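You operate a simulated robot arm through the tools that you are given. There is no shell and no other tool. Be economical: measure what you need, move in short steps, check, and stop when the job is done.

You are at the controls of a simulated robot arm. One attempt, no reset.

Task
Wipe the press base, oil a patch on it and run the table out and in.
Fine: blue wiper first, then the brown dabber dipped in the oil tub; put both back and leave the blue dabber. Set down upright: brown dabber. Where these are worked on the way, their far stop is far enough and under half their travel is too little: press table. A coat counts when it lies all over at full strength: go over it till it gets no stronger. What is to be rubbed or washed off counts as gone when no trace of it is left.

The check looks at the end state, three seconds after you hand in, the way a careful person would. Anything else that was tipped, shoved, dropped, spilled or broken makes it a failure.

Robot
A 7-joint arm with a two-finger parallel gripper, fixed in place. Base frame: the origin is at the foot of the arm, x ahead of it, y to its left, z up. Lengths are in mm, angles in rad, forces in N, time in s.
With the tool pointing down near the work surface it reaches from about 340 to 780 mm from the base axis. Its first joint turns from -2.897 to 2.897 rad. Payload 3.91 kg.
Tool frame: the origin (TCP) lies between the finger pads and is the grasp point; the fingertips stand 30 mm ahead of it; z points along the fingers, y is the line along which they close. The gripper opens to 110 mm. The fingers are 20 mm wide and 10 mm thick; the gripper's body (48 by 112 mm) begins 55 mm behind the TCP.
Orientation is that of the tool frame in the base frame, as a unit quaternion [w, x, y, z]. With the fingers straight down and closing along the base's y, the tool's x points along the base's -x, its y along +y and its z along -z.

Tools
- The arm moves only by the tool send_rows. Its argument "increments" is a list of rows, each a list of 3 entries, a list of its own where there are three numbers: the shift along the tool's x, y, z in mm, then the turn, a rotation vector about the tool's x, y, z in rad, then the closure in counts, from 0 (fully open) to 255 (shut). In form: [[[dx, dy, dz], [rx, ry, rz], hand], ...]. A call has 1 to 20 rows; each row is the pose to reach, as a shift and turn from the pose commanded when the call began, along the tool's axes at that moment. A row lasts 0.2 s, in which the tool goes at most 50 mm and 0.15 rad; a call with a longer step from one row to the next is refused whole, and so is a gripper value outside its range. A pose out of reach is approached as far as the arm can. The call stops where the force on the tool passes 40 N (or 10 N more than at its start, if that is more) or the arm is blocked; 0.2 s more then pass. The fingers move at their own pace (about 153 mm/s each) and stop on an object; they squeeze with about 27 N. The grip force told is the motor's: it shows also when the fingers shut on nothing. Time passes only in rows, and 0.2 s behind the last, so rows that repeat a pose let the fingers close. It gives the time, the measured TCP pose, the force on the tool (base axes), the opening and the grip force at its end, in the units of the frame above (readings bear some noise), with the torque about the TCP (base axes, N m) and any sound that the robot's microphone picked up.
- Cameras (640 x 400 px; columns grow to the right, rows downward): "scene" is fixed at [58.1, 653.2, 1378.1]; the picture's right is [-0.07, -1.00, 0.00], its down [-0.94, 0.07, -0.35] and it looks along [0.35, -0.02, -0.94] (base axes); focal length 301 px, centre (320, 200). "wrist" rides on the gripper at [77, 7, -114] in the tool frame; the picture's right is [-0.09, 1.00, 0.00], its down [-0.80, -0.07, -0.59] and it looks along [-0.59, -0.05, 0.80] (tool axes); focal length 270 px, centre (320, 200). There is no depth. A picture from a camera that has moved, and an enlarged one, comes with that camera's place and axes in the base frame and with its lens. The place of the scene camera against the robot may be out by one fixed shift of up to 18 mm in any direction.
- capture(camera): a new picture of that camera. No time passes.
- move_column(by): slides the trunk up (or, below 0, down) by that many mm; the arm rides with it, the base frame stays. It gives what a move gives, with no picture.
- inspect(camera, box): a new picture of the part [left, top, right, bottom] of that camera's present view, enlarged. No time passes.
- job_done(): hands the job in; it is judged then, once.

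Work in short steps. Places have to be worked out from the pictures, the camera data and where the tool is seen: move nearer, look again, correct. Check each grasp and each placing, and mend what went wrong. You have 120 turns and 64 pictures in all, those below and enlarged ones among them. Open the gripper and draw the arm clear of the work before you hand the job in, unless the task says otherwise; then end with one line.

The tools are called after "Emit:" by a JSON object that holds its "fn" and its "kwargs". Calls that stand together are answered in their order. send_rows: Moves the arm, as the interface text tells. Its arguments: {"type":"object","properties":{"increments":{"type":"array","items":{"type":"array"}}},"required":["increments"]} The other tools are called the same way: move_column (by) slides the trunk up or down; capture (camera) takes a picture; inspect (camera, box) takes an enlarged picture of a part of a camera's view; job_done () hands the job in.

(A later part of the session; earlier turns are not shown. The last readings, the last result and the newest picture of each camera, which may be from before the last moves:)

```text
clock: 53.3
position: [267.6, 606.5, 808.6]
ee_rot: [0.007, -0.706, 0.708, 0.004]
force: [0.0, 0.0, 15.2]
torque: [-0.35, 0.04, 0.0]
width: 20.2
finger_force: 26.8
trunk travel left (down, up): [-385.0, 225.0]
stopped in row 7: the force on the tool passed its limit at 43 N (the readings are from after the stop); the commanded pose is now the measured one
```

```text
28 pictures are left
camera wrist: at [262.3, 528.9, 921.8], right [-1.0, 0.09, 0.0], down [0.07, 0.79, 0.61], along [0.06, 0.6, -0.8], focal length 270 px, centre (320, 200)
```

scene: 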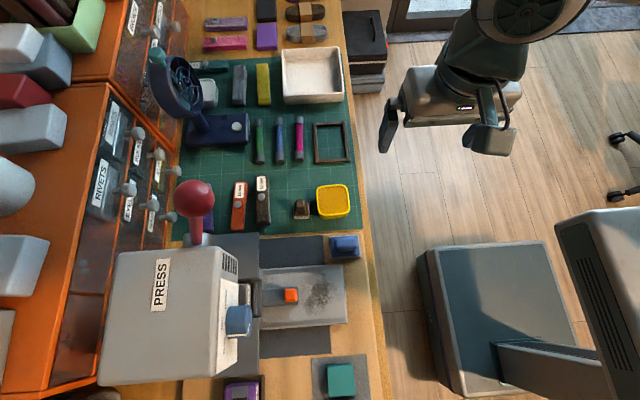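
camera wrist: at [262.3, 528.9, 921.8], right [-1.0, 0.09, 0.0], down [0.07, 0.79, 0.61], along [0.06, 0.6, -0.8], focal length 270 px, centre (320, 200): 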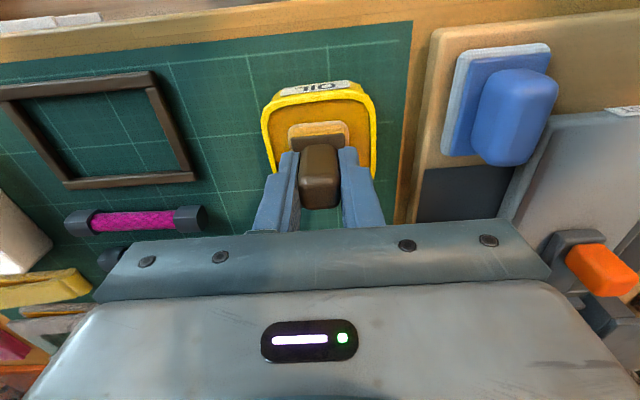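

The felt turned orange: it has taken oil. I lift it out straight and carry it to the plate.

Emit:
{"fn": "send_rows", "kwargs": {"increments": [[[0, 0, -5], [0, 0, 0], 255], [[0, 0, -15], [0, 0, 0], 255], [[0, 0, -30], [0, 0, 0], 255], [[0, 0, -45], [0, 0, 0], 255], [[0, 0, -52], [0, 0, 0], 255], [[-4, 16, -52], [0, 0, 0], 255], [[-8, 40, -52], [0, 0, 0], 255], [[-14, 66, -52], [0, 0, 0], 255], [[-20, 92, -52], [0, 0, 0], 255], [[-26, 118, -52], [0, 0, 0], 255], [[-32, 144, -52], [0, 0, 0], 255], [[-38, 168, -52], [0, 0, 0], 255], [[-42, 184, -52], [0, 0, 0], 255], [[-43, 188, -45], [0, 0, 0], 255], [[-43, 188, -35], [0, 0, 0], 255], [[-43, 188, -25], [0, 0, 0], 255]]}}

Emit:
{"fn": "capture", "kwargs": {"camera": "wrist"}}

```text
clock: 56.7
position: [80.9, 651.1, 827.9]
ee_rot: [-0.004, 0.707, -0.707, -0.003]
force: [-0.2, -0.6, -1.0]
torque: [0.0, 0.0, 0.01]
width: 20.1
finger_force: 27.3
trunk travel left (down, up): [-385.0, 225.0]
```

```text
27 pictures are left
camera wrist: at [73.4, 573.3, 942.7], right [-1.0, 0.09, 0.0], down [0.07, 0.8, 0.6], along [0.05, 0.6, -0.8], focal length 270 px, centre (320, 200)
```

wrist: 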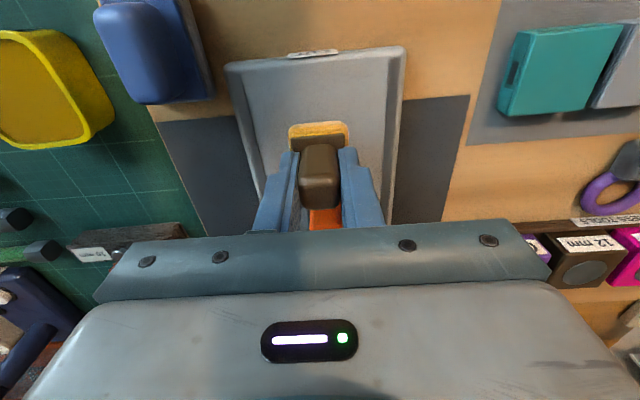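

Over the wiped area. I level the small tilt and press the felt down gently.

Emit:
{"fn": "send_rows", "kwargs": {"increments": [[[0, 0, 5], [0, 0.01, 0], 255], [[0, 0, 10], [0, 0.01, 0], 255], [[0, 0, 14], [0, 0.01, 0], 255], [[0, 0, 16], [0, 0.01, 0], 255], [[0, 0, 18], [0, 0.01, 0], 255], [[0, 0, 20], [0, 0.01, 0], 255]]}}

```text
clock: 58.1
position: [79.9, 648.8, 811.9]
ee_rot: [0.002, -0.706, 0.708, 0.0]
force: [0.9, -1.4, 12.4]
torque: [-0.02, 0.04, 0.01]
width: 20.2
finger_force: 27.2
trunk travel left (down, up): [-385.0, 225.0]
```

Light contact (12 N). I rub a small area and then move aside to see what the coat looks like.

Emit:
{"fn": "send_rows", "kwargs": {"increments": [[[0, -5, 0], [0, 0, 0], 255], [[0, 5, 0], [0, 0, 0], 255], [[0, 0, 0], [0, 0, 0], 255], [[0, 0, -6], [0, 0, 0], 255], [[0, -5, -20], [0, 0, 0], 255], [[5, -25, -35], [0, 0, 0], 255], [[10, -50, -40], [0, 0, 0], 255], [[15, -75, -40], [0, 0, 0], 255], [[15, -85, -40], [0, 0, 0], 255], [[15, -85, -40], [0, 0, 0], 255]]}}

Emit:
{"fn": "inspect", "kwargs": {"camera": "wrist", "box": [300, 40, 580, 240]}}

```text
clock: 60.3
position: [166.0, 634.7, 851.3]
ee_rot: [0.001, -0.707, 0.707, -0.002]
force: [0.5, 0.3, 0.0]
torque: [0.02, -0.01, -0.02]
width: 19.8
finger_force: 27.2
trunk travel left (down, up): [-385.0, 225.0]
```

```text
2.00 times, centred on (440, 140) of wrist
camera zoom: at [160.2, 558.6, 965.5], right [-1.0, 0.09, 0.0], down [0.07, 0.8, 0.59], along [0.05, 0.59, -0.81], focal length 541 px, centre (80, 320)
```

zoom: 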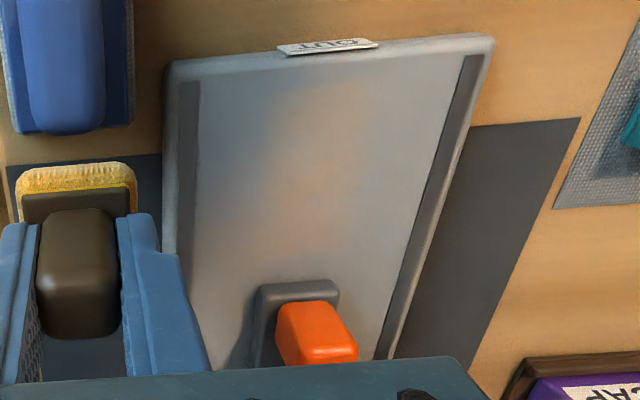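

A faint tint shows. I enlarge further to judge its extent.

Emit:
{"fn": "inspect", "kwargs": {"camera": "wrist", "box": [375, 50, 555, 200]}}

Emit:
{"fn": "inspect", "kwargs": {"camera": "scene", "box": [250, 250, 360, 332]}}

```text
2.67 times, centred on (465, 125) of wrist
camera zoom: at [160.2, 558.6, 965.5], right [-1.0, 0.09, 0.0], down [0.07, 0.8, 0.59], along [0.05, 0.59, -0.81], focal length 721 px, centre (-67, 400)
```

zoom: 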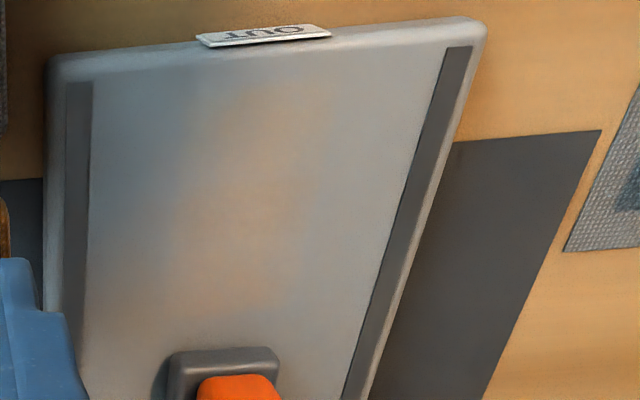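

```text
4.88 times, centred on (305, 291) of scene
camera zoom: at [58.1, 653.2, 1378.1], right [-0.07, -1.0, 0.0], down [-0.94, 0.07, -0.35], along [0.35, -0.02, -0.94], focal length 1468 px, centre (393, -244)
```

zoom: 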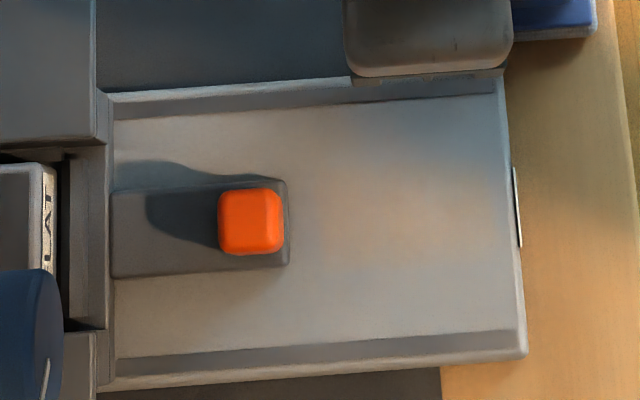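

The tint covers about the same area as the former smudge, still weak. I sweep the felt over the whole patch.

Emit:
{"fn": "send_rows", "kwargs": {"increments": [[[5, 30, 10], [0, 0, 0], 255], [[5, 64, 20], [0, 0, 0], 255], [[5, 64, 34], [0, 0, 0], 255], [[5, 64, 40], [0, 0, 0], 255], [[5, 78, 40], [0, 0, 0], 255], [[5, 92, 40], [0, 0, 0], 255], [[5, 107, 40], [0, 0, 0], 255], [[-8, 107, 40], [0, 0, 0], 255], [[-8, 92, 40], [0, 0, 0], 255], [[-8, 78, 40], [0, 0, 0], 255], [[-8, 64, 40], [0, 0, 0], 255], [[-22, 64, 40], [0, 0, 0], 255], [[-22, 78, 40], [0, 0, 0], 255], [[-22, 92, 40], [0, 0, 0], 255], [[-22, 107, 40], [0, 0, 0], 255], [[-33, 107, 40], [0, 0, 0], 255], [[-33, 92, 40], [0, 0, 0], 255], [[-33, 78, 40], [0, 0, 0], 255], [[-33, 64, 40], [0, 0, 0], 255], [[-15, 64, 40], [0, 0, 0], 255]]}}

```text
clock: 64.5
position: [106.6, 649.0, 811.9]
ee_rot: [0.003, -0.706, 0.708, -0.002]
force: [3.4, 5.2, 28.1]
torque: [0.25, 0.03, -0.05]
width: 20.0
finger_force: 26.8
trunk travel left (down, up): [-385.0, 225.0]
```

Lift off and look again.

Emit:
{"fn": "send_rows", "kwargs": {"increments": [[[0, 0, -8], [0, 0, 0], 255], [[2, -15, -25], [0, 0, 0], 255], [[8, -40, -40], [0, 0, 0], 255], [[15, -64, -40], [0, 0, 0], 255], [[15, -64, -40], [0, 0, 0], 255]]}}

Emit:
{"fn": "inspect", "kwargs": {"camera": "wrist", "box": [300, 40, 580, 240]}}

```text
clock: 65.7
position: [164.6, 635.6, 850.1]
ee_rot: [0.0, -0.707, 0.707, -0.001]
force: [0.0, 0.4, -0.1]
torque: [0.02, -0.01, -0.01]
width: 20.1
finger_force: 27.1
trunk travel left (down, up): [-385.0, 225.0]
```

```text
2.00 times, centred on (440, 140) of wrist
camera zoom: at [157.8, 558.7, 964.4], right [-1.0, 0.09, 0.0], down [0.07, 0.8, 0.59], along [0.05, 0.59, -0.81], focal length 541 px, centre (80, 320)
```

zoom: 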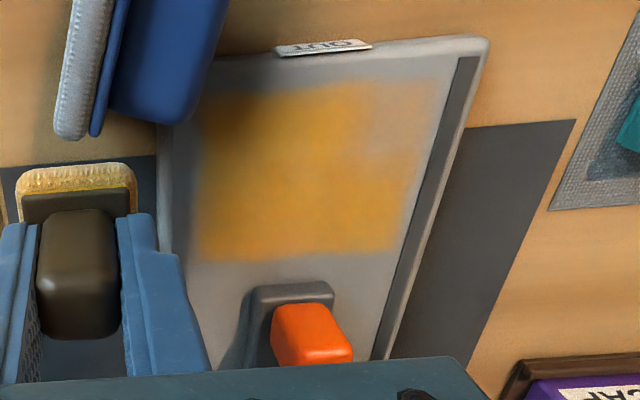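

The oil coat is building up well, but the wiper appears disturbed. I look at the whole view.

Emit:
{"fn": "capture", "kwargs": {"camera": "wrist"}}

Emit:
{"fn": "inspect", "kwargs": {"camera": "scene", "box": [240, 180, 400, 308]}}

```text
22 pictures are left
camera wrist: at [157.8, 558.7, 964.4], right [-1.0, 0.09, 0.0], down [0.07, 0.8, 0.59], along [0.05, 0.59, -0.81], focal length 270 px, centre (320, 200)
```

wrist: 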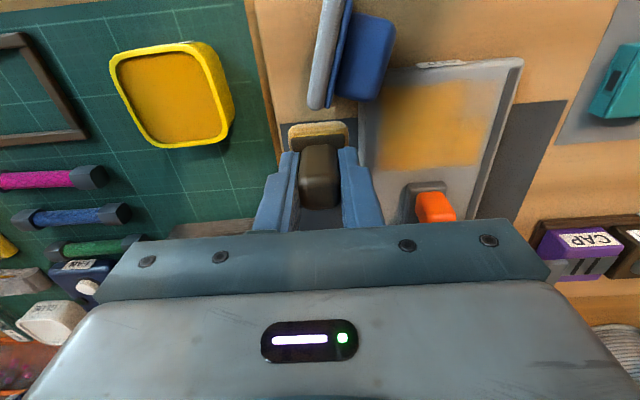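

```text
3.12 times, centred on (320, 244) of scene
camera zoom: at [58.1, 653.2, 1378.1], right [-0.07, -1.0, 0.0], down [-0.94, 0.07, -0.35], along [0.35, -0.02, -0.94], focal length 940 px, centre (320, 62)
```

zoom: 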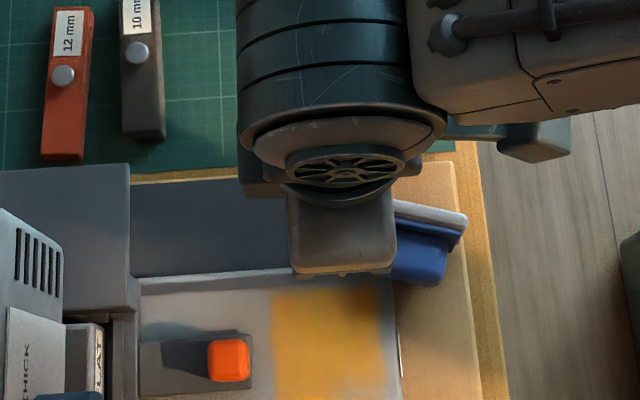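

The wiper got knocked onto its side beside the plate; I'll stand it up again after the oiling. First I re-dip the dabber, travelling higher this time.

Emit:
{"fn": "send_rows", "kwargs": {"increments": [[[0, 0, -15], [0, 0, 0], 255], [[4, -15, -30], [0, 0, 0], 255], [[12, -45, -30], [0, 0, 0], 255], [[22, -75, -30], [0, 0, 0], 255], [[29, -100, -30], [0, 0, 0], 255], [[29, -104, -30], [0, 0, 0], 255], [[29, -104, -10], [0, 0, 0], 255], [[29, -104, 10], [0, 0, 0], 255], [[29, -104, 25], [0, 0, 0], 255], [[29, -104, 33], [0, 0, 0], 255], [[29, -104, 37], [0, 0, 0], 255], [[29, -104, 40], [0, 0, 0], 255], [[29, -104, 42], [0, 0, 0], 255]]}}

```text
clock: 68.5
position: [269.9, 605.6, 808.8]
ee_rot: [0.001, -0.707, 0.707, -0.002]
force: [0.0, -0.2, 1.1]
torque: [0.02, 0.03, 0.02]
width: 20.1
finger_force: 27.1
trunk travel left (down, up): [-385.0, 225.0]
```

Barely touching; I press 4 mm deeper, then lift straight up.

Emit:
{"fn": "send_rows", "kwargs": {"increments": [[[0, 0, 2], [0, 0, 0], 255], [[0, 0, 4], [0, 0, 0], 255], [[0, 0, 4], [0, 0, 0], 255], [[0, 0, -8], [0, 0, 0], 255], [[0, 0, -30], [0, 0, 0], 255], [[0, 0, -60], [0, 0, 0], 255]]}}

Emit:
{"fn": "capture", "kwargs": {"camera": "wrist"}}

```text
clock: 69.9
position: [271.8, 606.4, 870.5]
ee_rot: [-0.001, 0.707, -0.707, 0.002]
force: [-0.1, -0.5, -0.8]
torque: [0.02, 0.0, 0.01]
width: 19.9
finger_force: 27.3
trunk travel left (down, up): [-385.0, 225.0]
```

```text
20 pictures are left
camera wrist: at [264.6, 529.5, 983.9], right [-1.0, 0.09, 0.0], down [0.07, 0.8, 0.59], along [0.05, 0.59, -0.81], focal length 270 px, centre (320, 200)
```

wrist: 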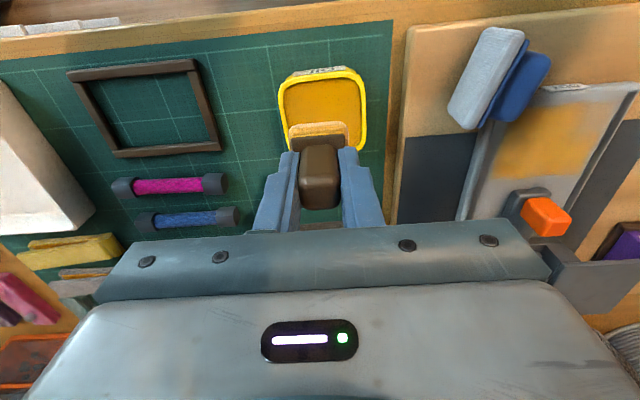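

The dabber is well loaded, but the fallen wiper leans over the plate's front corner, in the way. I put the dabber back on its spot first, upright, then mend the wiper.

Emit:
{"fn": "send_rows", "kwargs": {"increments": [[[-15, 4, -5], [0, 0, 0], 255], [[-40, 9, -5], [0, 0, 0], 255], [[-65, 13, -5], [0, 0, 0], 255], [[-73, 13, 0], [0, 0, 0], 255], [[-73, 13, 20], [0, 0, 0], 255], [[-73, 13, 45], [0, 0, 0], 255], [[-73, 13, 65], [0, 0, 0], 255], [[-73, 13, 78], [0, 0, 0], 255], [[-73, 13, 84], [0, 0, 0], 255], [[-73, 13, 88], [0, 0, 0], 255], [[-73, 13, 91], [0, 0, 0], 255]]}}

```text
clock: 72.3
position: [257.0, 679.5, 779.4]
ee_rot: [0.002, -0.707, 0.707, -0.001]
force: [-0.6, -1.7, 5.7]
torque: [-0.03, 0.06, 0.0]
width: 19.9
finger_force: 27.0
trunk travel left (down, up): [-385.0, 225.0]
```

Seated with 5.7 N. I release and rise straight.

Emit:
{"fn": "send_rows", "kwargs": {"increments": [[[0, 0, -1], [0, 0, 0], 168], [[0, 0, -1], [0, 0, 0], 168], [[0, 0, -10], [0, 0, 0], 168], [[0, 0, -30], [0, 0, 0], 168], [[0, 0, -60], [0, 0, 0], 168], [[0, 0, -100], [0, 0, 0], 168], [[30, 15, -130], [0, 0, 0], 168], [[60, 40, -150], [0, 0, 0], 168], [[95, 70, -150], [0, 0, 0], 168], [[120, 90, -150], [0, 0, 0], 168], [[120, 90, -150], [0, 0, 0], 168]]}}

Emit:
{"fn": "capture", "kwargs": {"camera": "wrist"}}

```text
clock: 74.7
position: [166.0, 558.2, 926.9]
ee_rot: [0.0, 0.708, -0.707, 0.002]
force: [-0.1, -1.2, 0.3]
torque: [0.0, -0.03, 0.0]
width: 37.5
finger_force: 0.1
trunk travel left (down, up): [-385.0, 225.0]
```

```text
19 pictures are left
camera wrist: at [159.8, 481.9, 1040.8], right [-1.0, 0.09, 0.0], down [0.07, 0.8, 0.59], along [0.06, 0.59, -0.8], focal length 270 px, centre (320, 200)
```

wrist: 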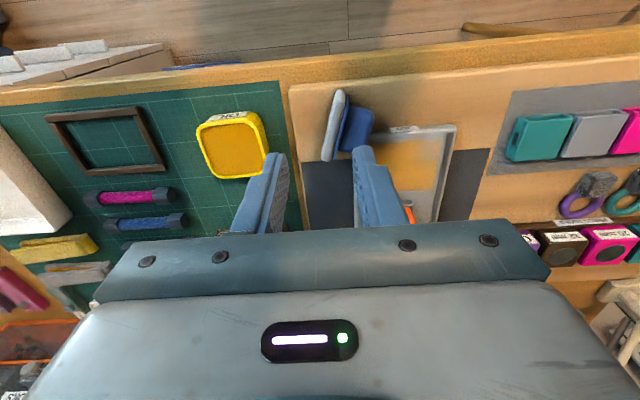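

I zoom on the fallen wiper from both cameras.

Emit:
{"fn": "inspect", "kwargs": {"camera": "wrist", "box": [280, 70, 460, 190]}}

Emit:
{"fn": "inspect", "kwargs": {"camera": "scene", "box": [290, 220, 380, 300]}}

```text
3.33 times, centred on (370, 130) of wrist
camera zoom: at [159.8, 481.9, 1040.8], right [-1.0, 0.09, 0.0], down [0.07, 0.8, 0.59], along [0.06, 0.59, -0.8], focal length 901 px, centre (153, 433)
```

zoom: 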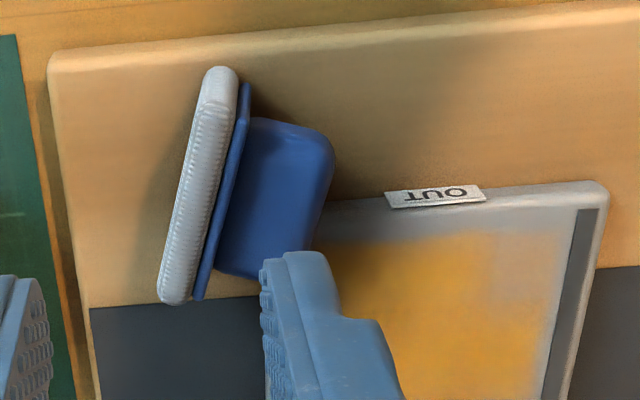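

```text
5.00 times, centred on (335, 260) of scene
camera zoom: at [58.1, 653.2, 1378.1], right [-0.07, -1.0, 0.0], down [-0.94, 0.07, -0.35], along [0.35, -0.02, -0.94], focal length 1505 px, centre (245, -100)
```

zoom: 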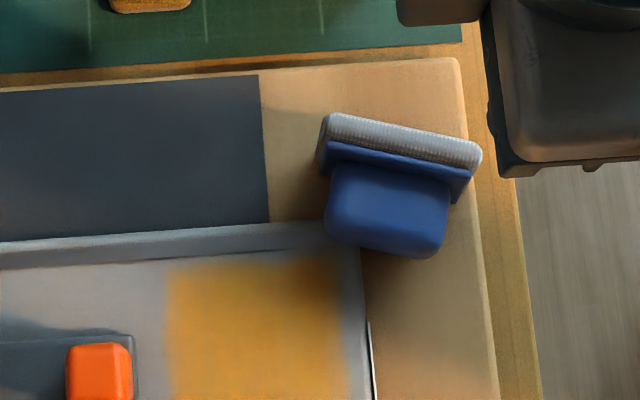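

The wiper lies on its long side, felt facing +x. I plan to tip it back by pushing the base's top edge towards +x with closed fingers, so it falls on its felt. First I align the hand (16° yaw) next to its upper edge.

Emit:
{"fn": "send_rows", "kwargs": {"increments": [[[-10, 12, 10], [0, 0, 0.136], 255], [[-20, 25, 30], [0, 0, 0.272], 255], [[-27, 35, 60], [0, 0, 0.272], 255], [[-27, 35, 90], [0, 0, 0.272], 255], [[-27, 35, 100], [0, 0, 0.272], 255], [[-27, 35, 100], [0, 0, 0.272], 255]]}}

Emit:
{"fn": "inspect", "kwargs": {"camera": "wrist", "box": [200, 60, 440, 240]}}

```text
clock: 76.1
position: [130.4, 583.6, 827.7]
ee_rot: [0.001, -0.604, 0.797, -0.002]
force: [-0.1, -0.5, 0.1]
torque: [0.0, -0.03, 0.04]
width: 0.3
finger_force: 27.0
trunk travel left (down, up): [-385.0, 225.0]
```

```text
2.22 times, centred on (320, 150) of wrist
camera zoom: at [103.4, 512.3, 941.2], right [-0.94, 0.35, 0.0], down [0.28, 0.75, 0.59], along [0.21, 0.55, -0.8], focal length 601 px, centre (320, 311)
```

zoom: 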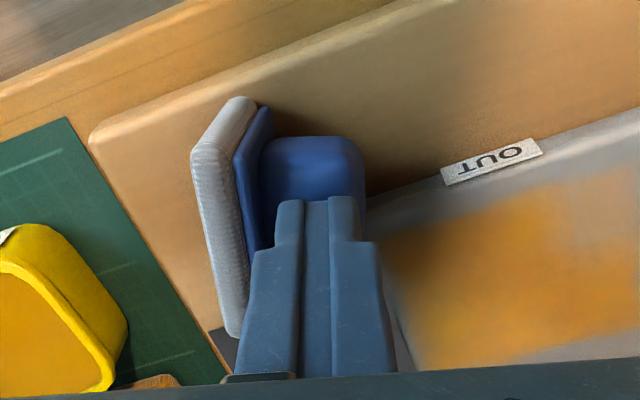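

The closed fingers are right behind the base's top edge, above the handle. I back off 3 mm and lower until I touch the handle.

Emit:
{"fn": "send_rows", "kwargs": {"increments": [[[0, 4, 2], [0, 0, 0], 255], [[0, 4, 6], [0, 0, 0], 255], [[0, 4, 10], [0, 0, 0], 255], [[0, 4, 13], [0, 0, 0], 255], [[0, 4, 15], [0, 0, 0], 255], [[0, 4, 17], [0, 0, 0], 255]]}}

```text
clock: 77.1
position: [127.4, 588.2, 821.6]
ee_rot: [0.007, -0.604, 0.797, 0.005]
force: [0.9, -1.3, 19.5]
torque: [0.12, -0.02, 0.01]
width: 0.0
finger_force: 26.9
trunk travel left (down, up): [-385.0, 225.0]
stopped in row 5: the force on the tool passed its limit at 44 N (the readings are from after the stop); the commanded pose is now the measured one
```

Handle top there is at z≈791. I rise 2.5 mm and push towards +x slowly.

Emit:
{"fn": "send_rows", "kwargs": {"increments": [[[0, 0, -2.5], [0, 0, 0], 255], [[0, -4, -2.5], [0, 0, 0], 255], [[0, -8, -2.5], [0, 0, 0], 255], [[0, -12, -2.5], [0, 0, 0], 255], [[0, -16, -2.5], [0, 0, 0], 255], [[0, -20, -2.5], [0, 0, 0], 255], [[0, -24, -2.5], [0, 0, 0], 255]]}}

Emit:
{"fn": "inspect", "kwargs": {"camera": "wrist", "box": [200, 60, 440, 240]}}

```text
clock: 78.7
position: [151.1, 582.5, 820.6]
ee_rot: [0.005, -0.605, 0.796, 0.001]
force: [0.1, -0.6, 0.0]
torque: [-0.01, 0.0, -0.01]
width: 0.0
finger_force: 27.2
trunk travel left (down, up): [-385.0, 225.0]
```

```text
2.22 times, centred on (320, 150) of wrist
camera zoom: at [123.9, 509.1, 934.2], right [-0.94, 0.35, 0.0], down [0.28, 0.75, 0.6], along [0.21, 0.56, -0.8], focal length 601 px, centre (320, 311)
```

zoom: 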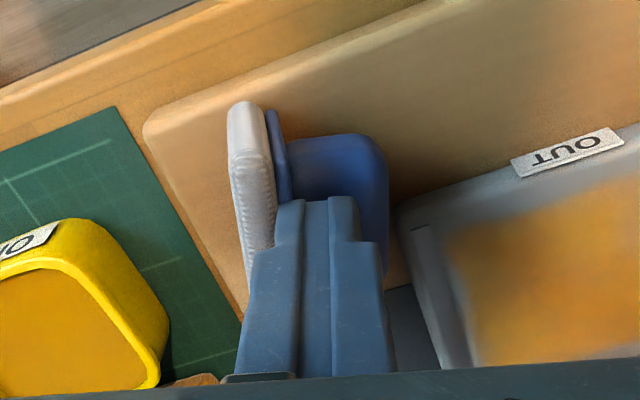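

It slid off the plate corner rather than tipping. Pushing on would reach the slab's edge, so instead I'll grip the base's top edge across its thickness and rotate it in hand. I raise, open and centre over that edge.

Emit:
{"fn": "send_rows", "kwargs": {"increments": [[[0, 2, -10], [0, 0, 0], 255], [[0, 0, -25], [0, 0, 0], 165], [[0, -16, -25], [0, 0, 0], 165], [[0, -16, -15], [0, 0, 0], 165], [[0, -16, -12], [0, 0, 0], 165]]}}

Emit:
{"fn": "inspect", "kwargs": {"camera": "wrist", "box": [200, 60, 440, 240]}}

```text
clock: 79.9
position: [166.1, 576.5, 835.1]
ee_rot: [0.003, -0.605, 0.796, 0.002]
force: [0.2, -0.4, 0.6]
torque: [0.01, -0.01, 0.0]
width: 38.9
finger_force: 0.0
trunk travel left (down, up): [-385.0, 225.0]
```

```text
2.22 times, centred on (320, 150) of wrist
camera zoom: at [138.9, 504.9, 947.2], right [-0.94, 0.35, 0.0], down [0.28, 0.75, 0.6], along [0.21, 0.56, -0.8], focal length 601 px, centre (320, 311)
```

zoom: 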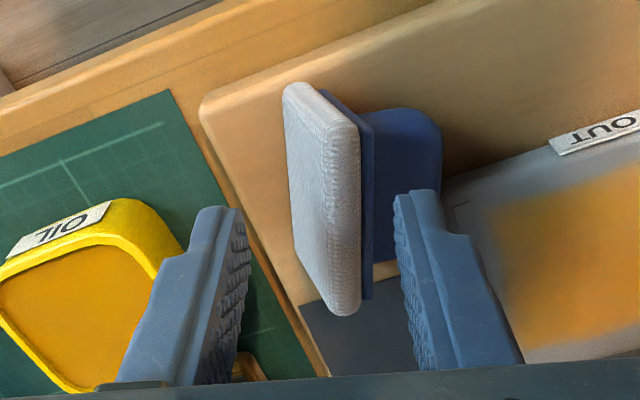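

The base's top edge is ~10 mm to the right of the finger centre. I shift and lower cautiously.

Emit:
{"fn": "send_rows", "kwargs": {"increments": [[[0, 9, 0], [0, 0, 0], 165], [[0, 9, 4], [0, 0, 0], 165], [[0, 9, 8], [0, 0, 0], 165], [[0, 9, 12], [0, 0, 0], 165]]}}

Emit:
{"fn": "inspect", "kwargs": {"camera": "wrist", "box": [200, 60, 440, 240]}}

```text
clock: 80.9
position: [158.5, 579.7, 821.2]
ee_rot: [0.003, -0.605, 0.796, 0.001]
force: [0.2, -0.5, 0.5]
torque: [0.01, 0.01, 0.01]
width: 38.6
finger_force: 0.1
trunk travel left (down, up): [-385.0, 225.0]
```

```text
2.22 times, centred on (320, 150) of wrist
camera zoom: at [130.8, 507.0, 934.4], right [-0.94, 0.35, 0.0], down [0.28, 0.75, 0.6], along [0.21, 0.56, -0.8], focal length 601 px, centre (320, 311)
```

zoom: 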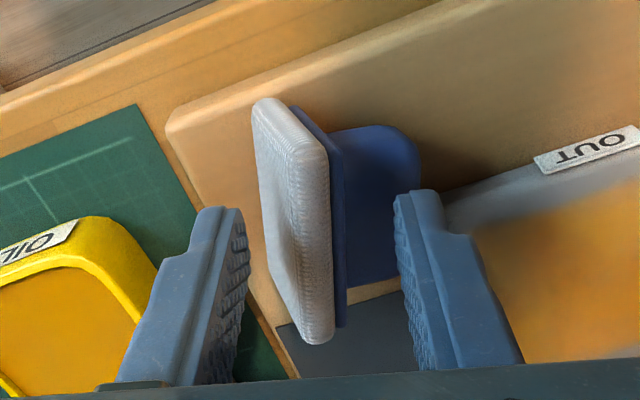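

Fingers straddle the base's thickness. I go 6 mm lower and close.

Emit:
{"fn": "send_rows", "kwargs": {"increments": [[[0, 0, 3], [0, 0, 0], 165], [[0, 0, 6], [0, 0, 0], 165], [[0, 0, 6], [0, 0, 0], 200], [[0, 0, 6], [0, 0, 0], 255], [[0, 0, 6], [0, 0, 0], 255], [[0, 0, 6], [0, 0, 0], 255]]}}

Emit:
{"fn": "inspect", "kwargs": {"camera": "wrist", "box": [200, 60, 440, 240]}}

```text
clock: 82.3
position: [160.7, 578.8, 816.0]
ee_rot: [0.006, -0.603, 0.797, 0.003]
force: [19.1, -0.5, 18.7]
torque: [-0.19, -0.72, -0.23]
width: 14.1
finger_force: 27.4
trunk travel left (down, up): [-385.0, 225.0]
```

```text
2.22 times, centred on (320, 150) of wrist
camera zoom: at [133.8, 507.0, 929.9], right [-0.93, 0.36, 0.0], down [0.28, 0.75, 0.6], along [0.22, 0.56, -0.8], focal length 601 px, centre (320, 311)
```

zoom: 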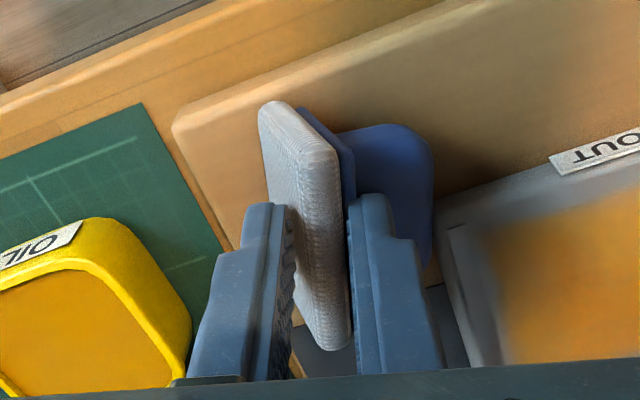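

The base edge is gripped (14 mm). I lift it 30 mm slowly.

Emit:
{"fn": "send_rows", "kwargs": {"increments": [[[0, 0, -2], [0, 0, 0], 255], [[0, 0, -5], [0, 0, 0], 255], [[0, 0, -9], [0, 0, 0], 255], [[0, 0, -14], [0, 0, 0], 255], [[0, 0, -20], [0, 0, 0], 255], [[0, 0, -27], [0, 0, 0], 255], [[0, 0, -35], [0, 0, 0], 255]]}}

Emit:
{"fn": "capture", "kwargs": {"camera": "wrist"}}

```text
clock: 83.9
position: [157.5, 579.3, 851.1]
ee_rot: [0.003, -0.605, 0.796, 0.001]
force: [-0.2, 0.2, -0.5]
torque: [-0.01, -0.01, 0.0]
width: 10.1
finger_force: 27.0
trunk travel left (down, up): [-385.0, 225.0]
```

```text
11 pictures are left
camera wrist: at [130.6, 507.4, 964.9], right [-0.94, 0.35, 0.0], down [0.28, 0.75, 0.6], along [0.21, 0.56, -0.8], focal length 270 px, centre (320, 200)
```

wrist: 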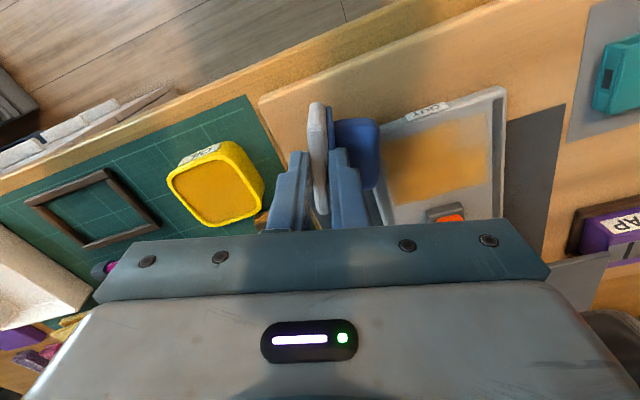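

The wiper hangs in the grip with its felt towards +x. I raise it, undo the 16° yaw and move to x≈205 so it can be tilted felt-down over its home spot.

Emit:
{"fn": "send_rows", "kwargs": {"increments": [[[0, 0, -10], [0, 0, 0], 255], [[0, 0, -25], [0, 0, -0.05], 255], [[-4, -8, -38], [0, 0, -0.11], 255], [[-10, -20, -45], [0, 0, -0.17], 255], [[-17, -32, -45], [0, 0, -0.23], 255], [[-23, -43, -45], [0, 0, -0.272], 255], [[-23, -43, -45], [0, 0, -0.272], 255]]}}

Emit:
{"fn": "send_rows", "kwargs": {"increments": [[[0, 0, 0], [-0.1, 0, 0], 255], [[0, 0, 0], [-0.2, 0, 0], 255], [[0, 0, 0], [-0.3, 0, 0], 255], [[0, 0, 0], [-0.4, 0, 0], 255], [[0, 0, 0], [-0.5, 0, 0], 255], [[0, 0, 0], [-0.6, 0, 0], 255], [[0, 0, 0], [-0.7, 0, 0], 255], [[0, 0, 0], [-0.8, 0, 0], 255], [[0, 0, 0], [-0.873, 0, 0], 255], [[0, 0, 0], [-0.873, 0, 0], 255]]}}

Emit:
{"fn": "capture", "kwargs": {"camera": "wrist"}}

```text
clock: 85.5
position: [205.6, 590.8, 896.2]
ee_rot: [-0.004, 0.707, -0.707, -0.003]
force: [0.2, 1.2, -0.5]
torque: [-0.02, 0.01, -0.01]
width: 9.7
finger_force: 26.6
trunk travel left (down, up): [-385.0, 225.0]
```

```text
clock: 87.7
position: [205.1, 589.6, 895.5]
ee_rot: [0.295, 0.642, -0.64, -0.3]
force: [-1.2, -0.3, 0.0]
torque: [0.0, -0.01, -0.02]
width: 9.9
finger_force: 27.7
trunk travel left (down, up): [-385.0, 225.0]
```

```text
10 pictures are left
camera wrist: at [288.6, 512.8, 973.3], right [-0.64, 0.08, 0.76], down [0.5, 0.8, 0.33], along [-0.58, 0.6, -0.55], focal length 270 px, centre (320, 200)
```

wrist: 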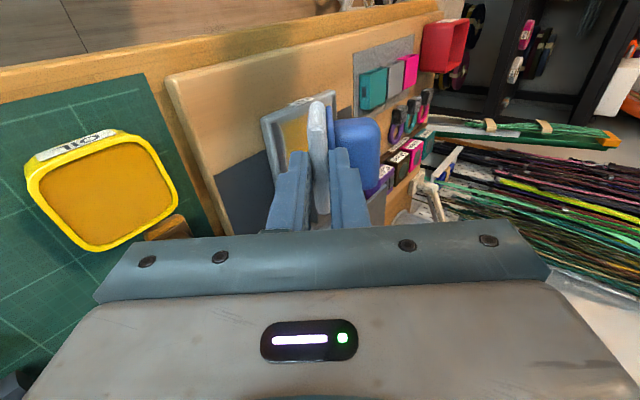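

The tilt works and the grip holds. I lower straight down towards the slab.

Emit:
{"fn": "send_rows", "kwargs": {"increments": [[[0, -11.5, 9.6], [0, 0, 0], 255], [[0, -23, 19.3], [0, 0, 0], 255], [[0, -34.5, 28.9], [0, 0, 0], 255], [[0, -46, 38.6], [0, 0, 0], 255], [[0, -55, 46.2], [0, 0, 0], 255], [[0, -60, 50.4], [0, 0, 0], 255], [[0, -63, 52.9], [0, 0, 0], 255]]}}

```text
clock: 89.3
position: [205.6, 591.5, 815.0]
ee_rot: [0.295, 0.642, -0.64, -0.3]
force: [-0.8, 0.5, -1.1]
torque: [-0.01, -0.04, -0.05]
width: 9.7
finger_force: 27.1
trunk travel left (down, up): [-385.0, 225.0]
```

Emit:
{"fn": "send_rows", "kwargs": {"increments": [[[0, -1.9, 1.6], [0, 0, 0], 255], [[0, -3.8, 3.2], [0, 0, 0], 255], [[0, -5.7, 4.8], [0, 0, 0], 255], [[0, -7.3, 6.1], [0, 0, 0], 255]]}}

```text
clock: 90.3
position: [205.9, 589.9, 805.1]
ee_rot: [0.296, 0.642, -0.641, -0.3]
force: [0.0, -0.3, -0.8]
torque: [0.04, -0.01, -0.01]
width: 10.2
finger_force: 26.4
trunk travel left (down, up): [-385.0, 225.0]
```

Still no contact at z≈805; I go on in 1.5–2 mm steps.

Emit:
{"fn": "send_rows", "kwargs": {"increments": [[[0, -1.5, 1.3], [0, 0, 0], 255], [[0, -3, 2.6], [0, 0, 0], 255], [[0, -4.2, 3.5], [0, 0, 0], 255]]}}

```text
clock: 91.1
position: [205.9, 591.2, 800.3]
ee_rot: [0.294, 0.642, -0.641, -0.302]
force: [3.1, -0.5, 12.2]
torque: [-0.18, 0.44, 0.02]
width: 9.7
finger_force: 26.9
trunk travel left (down, up): [-385.0, 225.0]
```

Bottom edge touches the slab (12 N). I open slightly so the base rests on the lower finger, then draw back along the fingers so it settles on its felt.

Emit:
{"fn": "send_rows", "kwargs": {"increments": [[[0, 0.5, -0.5], [0, 0, 0], 205], [[0, 0.5, -0.5], [0, 0, 0], 205], [[0, 0.5, -4], [0, 0, 0], 205], [[0, 0.5, -9], [0, 0, 0], 205], [[0, 0.5, -15], [0, 0, 0], 205], [[0, 0.5, -25], [0, 0, 0], 205], [[0, 10, -40], [0, 0, 0], 205], [[0, 25, -60], [0, 0, 0], 205], [[0, 40, -80], [0, 0, 0], 205]]}}

Emit:
{"fn": "capture", "kwargs": {"camera": "wrist"}}

```text
clock: 93.1
position: [239.9, 591.5, 881.2]
ee_rot: [0.296, 0.642, -0.641, -0.3]
force: [-0.4, -0.3, -1.2]
torque: [0.01, -0.02, 0.02]
width: 21.5
finger_force: 0.1
trunk travel left (down, up): [-385.0, 225.0]
```

```text
9 pictures are left
camera wrist: at [323.2, 514.4, 959.6], right [-0.64, 0.08, 0.76], down [0.5, 0.8, 0.34], along [-0.58, 0.6, -0.55], focal length 270 px, centre (320, 200)
```

wrist: 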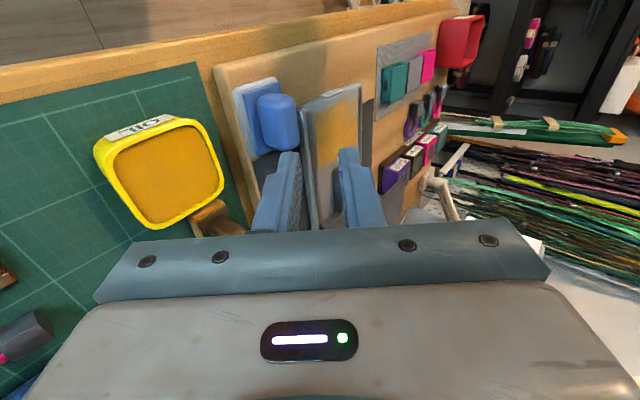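

The wiper stands upright on its felt again at its place. I turn the hand back to vertical and move above the dabber.

Emit:
{"fn": "send_rows", "kwargs": {"increments": [[[0, 0, 0], [0.1, 0, 0], 168], [[0, 0, 0], [0.2, 0, 0], 168], [[0, 0, 0], [0.3, 0, 0], 168], [[0, 0, 0], [0.4, 0, 0], 168], [[0, 0, 0], [0.5, 0, 0], 168], [[0, 0, 0], [0.6, 0, 0], 168], [[0, 0, 0], [0.7, 0, 0], 168], [[0, 0, 0], [0.8, 0, 0], 168], [[0, 0, 0], [0.873, 0, 0], 168], [[0, 0, 0], [0.873, 0, 0], 168]]}}

Emit:
{"fn": "send_rows", "kwargs": {"increments": [[[-20, -4, 0], [0, 0.01, 0], 168], [[-45, -9, 0], [0, 0.01, 0], 168], [[-70, -14, 0], [0, 0.01, 0], 168], [[-88, -18, 0], [0, 0.01, 0], 168], [[-88, -18, 15], [0, 0.01, 0], 168], [[-88, -18, 35], [0, 0.01, 0], 168], [[-88, -18, 35], [0, 0.01, 0], 168]]}}

Emit:
{"fn": "capture", "kwargs": {"camera": "wrist"}}

```text
clock: 95.3
position: [240.3, 590.2, 881.1]
ee_rot: [0.004, -0.707, 0.707, 0.0]
force: [-0.9, -0.5, 0.3]
torque: [-0.02, 0.0, 0.0]
width: 37.6
finger_force: 0.1
trunk travel left (down, up): [-385.0, 225.0]
```

```text
clock: 96.9
position: [258.8, 677.0, 846.4]
ee_rot: [0.0, -0.707, 0.708, -0.003]
force: [0.1, -0.1, 0.1]
torque: [0.01, 0.0, 0.0]
width: 37.4
finger_force: 0.0
trunk travel left (down, up): [-385.0, 225.0]
```

```text
8 pictures are left
camera wrist: at [251.3, 601.6, 961.0], right [-1.0, 0.09, 0.0], down [0.07, 0.8, 0.59], along [0.06, 0.59, -0.81], focal length 270 px, centre (320, 200)
```

wrist: 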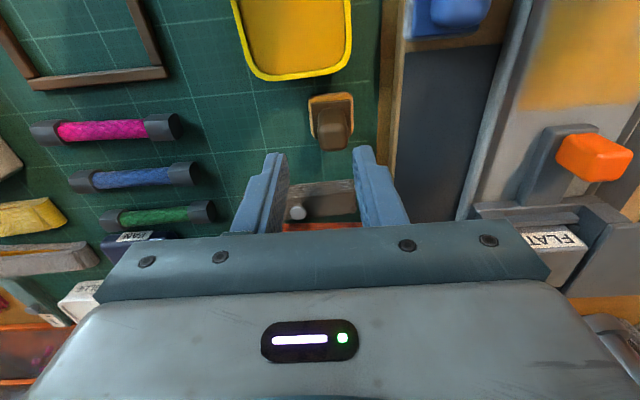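

The dabber stands upright, about 9 mm to the −x side. I align, lower to z≈782 and grip its handle.

Emit:
{"fn": "send_rows", "kwargs": {"increments": [[[2, 9.5, 10], [0, 0, 0], 160], [[2, 9.5, 25], [0, 0, 0], 160], [[2, 9.5, 40], [0, 0, 0], 160], [[2, 9.5, 55], [0, 0, 0], 160], [[2, 9.5, 64], [0, 0, 0], 160], [[2, 9.5, 64], [0, 0, 0], 200], [[2, 9.5, 64], [0, 0, 0], 255], [[2, 9.5, 64], [0, 0, 0], 255], [[2, 9.5, 62], [0, 0, 0], 255], [[2, 9.5, 58], [0, 0, 0], 255], [[2, 9.5, 52], [0, 0, 0], 255]]}}

```text
clock: 99.3
position: [250.7, 675.3, 793.3]
ee_rot: [0.0, -0.706, 0.708, -0.002]
force: [0.2, 0.3, 0.7]
torque: [0.02, -0.01, -0.03]
width: 20.1
finger_force: 27.0
trunk travel left (down, up): [-385.0, 225.0]
```

Gripped. I carry it high and behind (y≈655) so as to stay well clear of the wiper, to above the patch.

Emit:
{"fn": "send_rows", "kwargs": {"increments": [[[0, 0, -15], [0, 0, 0], 255], [[0, 0, -40], [0, 0, 0], 255], [[0, 0, -70], [0, 0, 0], 255], [[4, 8, -85], [0, 0, 0], 255], [[10, 30, -87], [0, 0, 0], 255], [[16, 58, -87], [0, 0, 0], 255], [[22, 88, -87], [0, 0, 0], 255], [[24, 118, -87], [0, 0, 0], 255], [[26, 148, -87], [0, 0, 0], 255], [[26, 168, -87], [0, 0, 0], 255], [[26, 173, -87], [0, 0, 0], 255], [[26, 173, -70], [0, 0, 0], 255], [[26, 173, -50], [0, 0, 0], 255], [[26, 173, -33], [0, 0, 0], 255], [[26, 173, -23], [0, 0, 0], 255], [[26, 173, -18], [0, 0, 0], 255], [[26, 173, -14], [0, 0, 0], 255]]}}

```text
clock: 102.9
position: [76.8, 650.9, 812.4]
ee_rot: [0.005, -0.707, 0.707, 0.001]
force: [1.7, 1.7, 32.8]
torque: [-0.06, 0.12, 0.05]
width: 20.8
finger_force: 27.2
trunk travel left (down, up): [-385.0, 225.0]
```

Contact. I ease the pressure and go over the whole patch, including the front and side edges.

Emit:
{"fn": "send_rows", "kwargs": {"increments": [[[0, 0, -2.5], [0, 0, 0], 255], [[12, -12, -2.5], [0, 0, 0], 255], [[25, -24, -2.5], [0, 0, 0], 255], [[25, -9, -2.5], [0, 0, 0], 255], [[25, 6, -2.5], [0, 0, 0], 255], [[25, 21, -2.5], [0, 0, 0], 255], [[13, 21, -2.5], [0, 0, 0], 255], [[13, 6, -2.5], [0, 0, 0], 255], [[13, -9, -2.5], [0, 0, 0], 255], [[13, -24, -2.5], [0, 0, 0], 255], [[1, -24, -2.5], [0, 0, 0], 255], [[1, -9, -2.5], [0, 0, 0], 255], [[1, 6, -2.5], [0, 0, 0], 255], [[1, 21, -2.5], [0, 0, 0], 255], [[-9, 21, -2.5], [0, 0, 0], 255], [[-9, 6, -2.5], [0, 0, 0], 255], [[-9, -9, -2.5], [0, 0, 0], 255], [[-9, -24, -2.5], [0, 0, 0], 255], [[1, -12, -2.5], [0, 0, 0], 255], [[13, 0, -2.5], [0, 0, 0], 255]]}}

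Emit:
{"fn": "send_rows", "kwargs": {"increments": [[[12, -12, 0], [0, 0, 0], 255], [[12, -24, 0], [0, 0, 0], 255], [[0, -24, 0], [0, 0, 0], 255], [[-12, -24, 0], [0, 0, 0], 255], [[-22, -24, 0], [0, 0, 0], 255], [[-22, -12, 0], [0, 0, 0], 255], [[-10, -12, 0], [0, 0, 0], 255], [[2, -12, 0], [0, 0, 0], 255], [[12, -12, 0], [0, 0, 0], 255], [[12, 5, 0], [0, 0, 0], 255], [[0, 5, 0], [0, 0, 0], 255], [[-12, 5, 0], [0, 0, 0], 255], [[-22, 5, 0], [0, 0, 0], 255], [[-22, 21, 0], [0, 0, 0], 255], [[-10, 21, 0], [0, 0, 0], 255], [[2, 21, 0], [0, 0, 0], 255], [[12, 21, 0], [0, 0, 0], 255], [[12, 10, 0], [0, 0, 0], 255], [[0, 5, 0], [0, 0, 0], 255], [[-12, 0, 0], [0, 0, 0], 255]]}}

```text
clock: 107.1
position: [79.7, 638.6, 812.8]
ee_rot: [0.002, -0.706, 0.708, -0.003]
force: [8.8, 1.4, 26.1]
torque: [0.18, -0.2, -0.02]
width: 20.4
finger_force: 27.6
trunk travel left (down, up): [-385.0, 225.0]
```

```text
clock: 111.3
position: [77.6, 646.1, 812.0]
ee_rot: [0.002, -0.706, 0.708, -0.002]
force: [0.6, -11.5, 26.3]
torque: [-0.3, 0.15, 0.04]
width: 20.1
finger_force: 26.5
trunk travel left (down, up): [-385.0, 225.0]
```

Two full passes done. I lift straight up, move aside at height and look.

Emit:
{"fn": "send_rows", "kwargs": {"increments": [[[0, 0, -8], [0, 0, 0], 255], [[0, 0, -25], [0, 0, 0], 255], [[0, 0, -50], [0, 0, 0], 255], [[0, 0, -72], [0, 0, 0], 255], [[0, -25, -72], [0, 0, 0], 255], [[0, -55, -72], [0, 0, 0], 255], [[0, -85, -72], [0, 0, 0], 255], [[0, -100, -72], [0, 0, 0], 255], [[0, -100, -72], [0, 0, 0], 255]]}}

Emit:
{"fn": "inspect", "kwargs": {"camera": "wrist", "box": [290, 30, 570, 230]}}

```text
clock: 113.3
position: [176.6, 651.3, 883.6]
ee_rot: [0.0, -0.707, 0.707, -0.003]
force: [-0.2, -1.0, -0.3]
torque: [-0.02, 0.0, -0.03]
width: 20.2
finger_force: 27.7
trunk travel left (down, up): [-385.0, 225.0]
```

```text
2.00 times, centred on (430, 130) of wrist
camera zoom: at [169.1, 574.1, 997.7], right [-1.0, 0.09, 0.0], down [0.07, 0.8, 0.59], along [0.06, 0.59, -0.81], focal length 541 px, centre (100, 340)
```

zoom: 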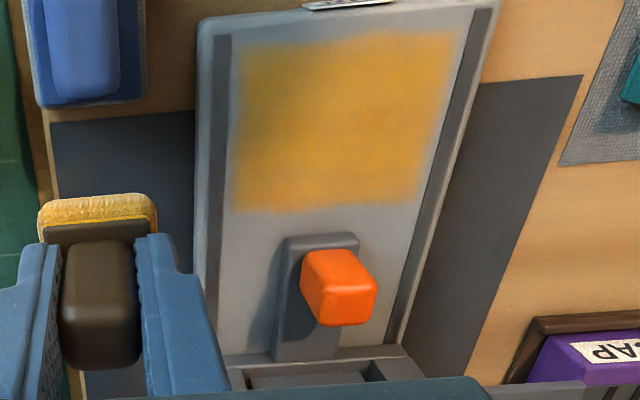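

The coat now looks even, bounded by a fixed rectangle. To be sure it is at full strength, I dip once more and do another pass.

Emit:
{"fn": "send_rows", "kwargs": {"increments": [[[10, -30, 0], [0, 0, 0], 255], [[25, -60, 0], [0, 0, 0], 255], [[40, -88, 0], [0, 0, 0], 255], [[45, -93, 0], [0, 0, 0], 255], [[45, -93, 20], [0, 0, 0], 255], [[45, -93, 45], [0, 0, 0], 255], [[45, -93, 65], [0, 0, 0], 255], [[45, -93, 72], [0, 0, 0], 255], [[45, -93, 76], [0, 0, 0], 255], [[45, -93, 79], [0, 0, 0], 255]]}}

```text
clock: 115.5
position: [270.1, 604.4, 808.4]
ee_rot: [0.004, -0.706, 0.708, -0.001]
force: [-0.1, -1.2, 27.0]
torque: [-0.18, 0.22, 0.0]
width: 20.0
finger_force: 26.6
trunk travel left (down, up): [-385.0, 225.0]
```

Dipped with contact. Lift straight up and carry at height back to the patch via y≈655.

Emit:
{"fn": "send_rows", "kwargs": {"increments": [[[0, 0, -8], [0, 0, 0], 255], [[0, 0, -30], [0, 0, 0], 255], [[0, 0, -60], [0, 0, 0], 255], [[0, 0, -79], [0, 0, 0], 255], [[-20, 15, -79], [0, 0, 0], 255], [[-40, 45, -79], [0, 0, 0], 255], [[-45, 80, -79], [0, 0, 0], 255], [[-45, 115, -79], [0, 0, 0], 255], [[-45, 150, -79], [0, 0, 0], 255], [[-45, 182, -79], [0, 0, 0], 255], [[-45, 193, -79], [0, 0, 0], 255], [[-45, 193, -60], [0, 0, 0], 255], [[-45, 193, -40], [0, 0, 0], 255], [[-45, 193, -22], [0, 0, 0], 255], [[-45, 193, -10], [0, 0, 0], 255], [[-45, 193, -2], [0, 0, 0], 255], [[-45, 193, 2], [0, 0, 0], 255]]}}

```text
clock: 119.1
position: [77.5, 652.2, 812.5]
ee_rot: [0.006, -0.706, 0.708, 0.003]
force: [0.9, -0.6, 14.7]
torque: [-0.23, 0.06, 0.0]
width: 20.3
finger_force: 26.5
trunk travel left (down, up): [-385.0, 225.0]
stopped in row 17: the force on the tool passed its limit at 45 N (the readings are from after the stop); the commanded pose is now the measured one
```

I level the hand and repeat the full raster pass.

Emit:
{"fn": "send_rows", "kwargs": {"increments": [[[0, 0, 1], [0, 0.012, 0], 255], [[13, -12, 2], [0, 0.012, 0], 255], [[26, -24, 2], [0, 0.012, 0], 255], [[26, -9, 2], [0, 0.012, 0], 255], [[26, 6, 2], [0, 0.012, 0], 255], [[26, 21, 2], [0, 0.012, 0], 255], [[14, 21, 2], [0, 0.012, 0], 255], [[14, 6, 2], [0, 0.012, 0], 255], [[14, -9, 2], [0, 0.012, 0], 255], [[14, -24, 2], [0, 0.012, 0], 255], [[2, -24, 2], [0, 0.012, 0], 255], [[2, -9, 2], [0, 0.012, 0], 255], [[2, 6, 2], [0, 0.012, 0], 255], [[2, 21, 2], [0, 0.012, 0], 255], [[-8, 21, 2], [0, 0.012, 0], 255], [[-8, 6, 2], [0, 0.012, 0], 255], [[-8, -9, 2], [0, 0.012, 0], 255], [[-8, -24, 2], [0, 0.012, 0], 255], [[2, -12, 2], [0, 0.012, 0], 255], [[14, 0, 2], [0, 0.012, 0], 255]]}}

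Emit:
{"fn": "send_rows", "kwargs": {"increments": [[[12, -12, 0], [0, 0, 0], 255], [[12, -24, 0], [0, 0, 0], 255], [[0, -24, 0], [0, 0, 0], 255], [[-12, -24, 0], [0, 0, 0], 255], [[-22, -24, 0], [0, 0, 0], 255], [[-22, -12, 0], [0, 0, 0], 255], [[-10, -12, 0], [0, 0, 0], 255], [[2, -12, 0], [0, 0, 0], 255], [[12, -12, 0], [0, 0, 0], 255], [[12, 5, 0], [0, 0, 0], 255], [[0, 5, 0], [0, 0, 0], 255], [[-12, 5, 0], [0, 0, 0], 255], [[-22, 5, 0], [0, 0, 0], 255], [[-22, 21, 0], [0, 0, 0], 255], [[-10, 21, 0], [0, 0, 0], 255], [[2, 21, 0], [0, 0, 0], 255], [[12, 21, 0], [0, 0, 0], 255], [[12, 10, 0], [0, 0, 0], 255], [[0, 5, 0], [0, 0, 0], 255], [[-12, 0, 0], [0, 0, 0], 255]]}}

Emit:
{"fn": "send_rows", "kwargs": {"increments": [[[0, 0, -8], [0, 0, 0], 255], [[0, 0, -25], [0, 0, 0], 255], [[0, 0, -50], [0, 0, 0], 255], [[0, 0, -72], [0, 0, 0], 255], [[0, -25, -72], [0, 0, 0], 255], [[0, -55, -72], [0, 0, 0], 255], [[0, -85, -72], [0, 0, 0], 255], [[0, -100, -72], [0, 0, 0], 255], [[0, -100, -72], [0, 0, 0], 255]]}}

Emit:
{"fn": "inspect", "kwargs": {"camera": "wrist", "box": [290, 30, 570, 230]}}

```text
clock: 119.8
position: [97.8, 631.9, 812.3]
ee_rot: [0.003, -0.705, 0.71, 0.003]
force: [-0.5, 0.7, 12.0]
torque: [-0.19, -0.03, -0.02]
width: 20.1
finger_force: 27.1
trunk travel left (down, up): [-385.0, 225.0]
stopped in row 3: the force on the tool passed its limit at 42 N (the readings are from after the stop); the commanded pose is now the measured one
```

```text
clock: 124.0
position: [98.3, 642.0, 812.5]
ee_rot: [0.003, -0.706, 0.708, 0.001]
force: [0.4, -11.7, 27.1]
torque: [-0.51, 0.06, -0.02]
width: 20.1
finger_force: 26.5
trunk travel left (down, up): [-385.0, 225.0]
```

```text
clock: 126.0
position: [197.4, 646.0, 883.8]
ee_rot: [0.001, -0.706, 0.708, 0.002]
force: [0.1, -1.0, -1.1]
torque: [-0.02, 0.0, 0.0]
width: 19.9
finger_force: 27.0
trunk travel left (down, up): [-385.0, 225.0]
```

```text
2.00 times, centred on (430, 130) of wrist
camera zoom: at [190.7, 568.3, 997.2], right [-1.0, 0.09, 0.0], down [0.07, 0.8, 0.6], along [0.05, 0.6, -0.8], focal length 541 px, centre (100, 340)
```

zoom: 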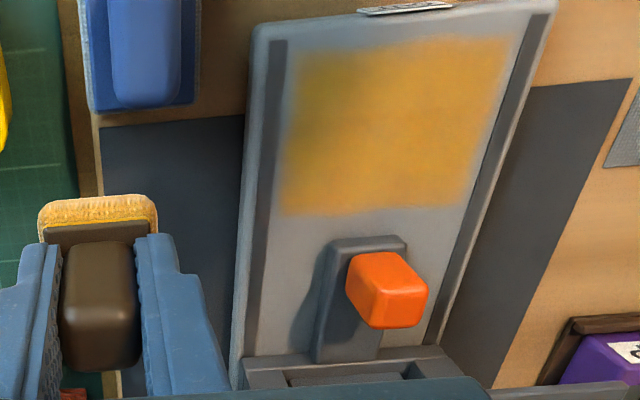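

The coat looks the same as before the extra dip, even and no stronger, with the edges fixed. I return the dabber to its spot.

Emit:
{"fn": "send_rows", "kwargs": {"increments": [[[-10, -20, 0], [0, 0, 0], 255], [[-22, -42, 0], [0, 0, 0], 255], [[-33.5, -61, 0], [0, 0, 0], 255], [[-33.5, -61, 20], [0, 0, 0], 255], [[-33.5, -61, 45], [0, 0, 0], 255], [[-33.5, -61, 70], [0, 0, 0], 255], [[-33.5, -61, 88], [0, 0, 0], 255], [[-33.5, -61, 96], [0, 0, 0], 255], [[-33.5, -61, 100], [0, 0, 0], 255], [[-33.5, -61, 102.5], [0, 0, 0], 255]]}}

```text
clock: 128.2
position: [259.1, 677.6, 779.5]
ee_rot: [0.002, -0.706, 0.708, 0.002]
force: [0.5, 0.6, -0.3]
torque: [-0.02, 0.0, -0.03]
width: 20.1
finger_force: 27.4
trunk travel left (down, up): [-385.0, 225.0]
```

No contact yet; I lower slightly more.

Emit:
{"fn": "send_rows", "kwargs": {"increments": [[[0, 0, 1], [0, 0, 0], 255], [[0, 0, 2], [0, 0, 0], 255]]}}

```text
clock: 128.8
position: [258.1, 678.5, 779.1]
ee_rot: [0.003, -0.705, 0.709, 0.001]
force: [0.8, -0.8, 1.7]
torque: [-0.07, 0.03, -0.01]
width: 20.2
finger_force: 27.3
trunk travel left (down, up): [-385.0, 225.0]
```

Touching. I open a little at first, then rise straight up.

Emit:
{"fn": "send_rows", "kwargs": {"increments": [[[0, 0, 2], [0, 0, 0], 255], [[0, 0, 2], [0, 0, 0], 190], [[0, 0, 2], [0, 0, 0], 190], [[0, 0, -3], [0, 0, 0], 185], [[0, 0, -15], [0, 0, 0], 185], [[0, 0, -35], [0, 0, 0], 185], [[0, 0, -70], [0, 0, 0], 185], [[0, 0, -110], [0, 0, 0], 185]]}}

Emit:
{"fn": "capture", "kwargs": {"camera": "wrist"}}

```text
clock: 130.7
position: [259.3, 677.3, 887.2]
ee_rot: [0.002, -0.705, 0.709, 0.002]
force: [0.8, 0.4, -0.7]
torque: [-0.02, -0.01, 0.01]
width: 30.3
finger_force: 0.1
trunk travel left (down, up): [-385.0, 225.0]
```

```text
5 pictures are left
camera wrist: at [252.4, 600.3, 1001.4], right [-1.0, 0.09, 0.0], down [0.07, 0.8, 0.6], along [0.05, 0.6, -0.8], focal length 270 px, centre (320, 200)
```

wrist: 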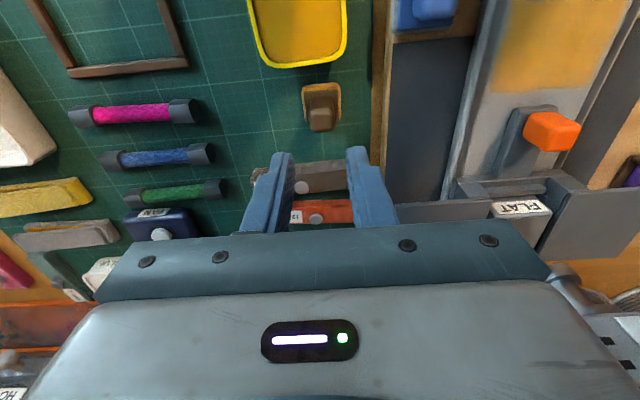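

The dabber is upright on its spot. Next, the table: the orange knob is at about (75, 703, top ≈800). I go there at height with the hand tilted so that its body stays away from the press head.

Emit:
{"fn": "send_rows", "kwargs": {"increments": [[[5, 35, 0], [0, 0, 0], 160], [[12, 75, 0], [0, 0, 0], 160], [[20, 115, 0], [0, 0, 0], 160], [[27, 155, 0], [0, 0, 0], 160], [[27, 184, 0], [0, 0, 0], 160], [[27, 184, 0], [0, -0.1, 0], 160], [[27, 184, 0], [0, -0.2, 0], 160], [[27, 184, 0], [0, -0.3, 0], 160], [[17, 184, 20], [0, -0.3, 0], 160], [[7, 184, 40], [0, -0.3, 0], 160], [[7, 184, 40], [0, -0.3, 0], 160]]}}

Emit:
{"fn": "capture", "kwargs": {"camera": "wrist"}}

```text
clock: 133.1
position: [73.0, 670.7, 849.4]
ee_rot: [0.108, -0.697, 0.7, 0.107]
force: [0.6, -0.5, -0.5]
torque: [-0.01, 0.02, 0.03]
width: 41.1
finger_force: 0.1
trunk travel left (down, up): [-385.0, 225.0]
```

```text
4 pictures are left
camera wrist: at [67.3, 563.4, 934.6], right [-1.0, 0.09, 0.03], down [0.07, 0.58, 0.81], along [0.06, 0.81, -0.59], focal length 270 px, centre (320, 200)
```

wrist: 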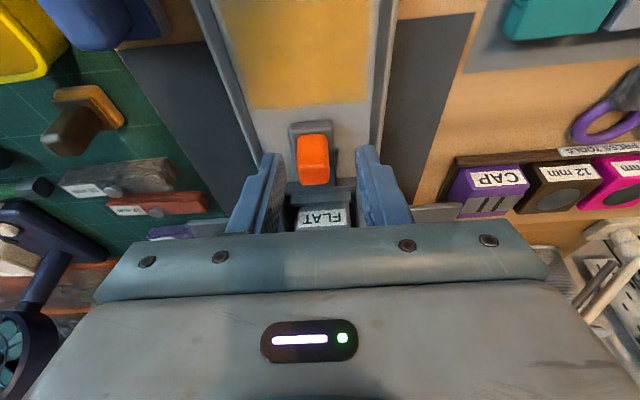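

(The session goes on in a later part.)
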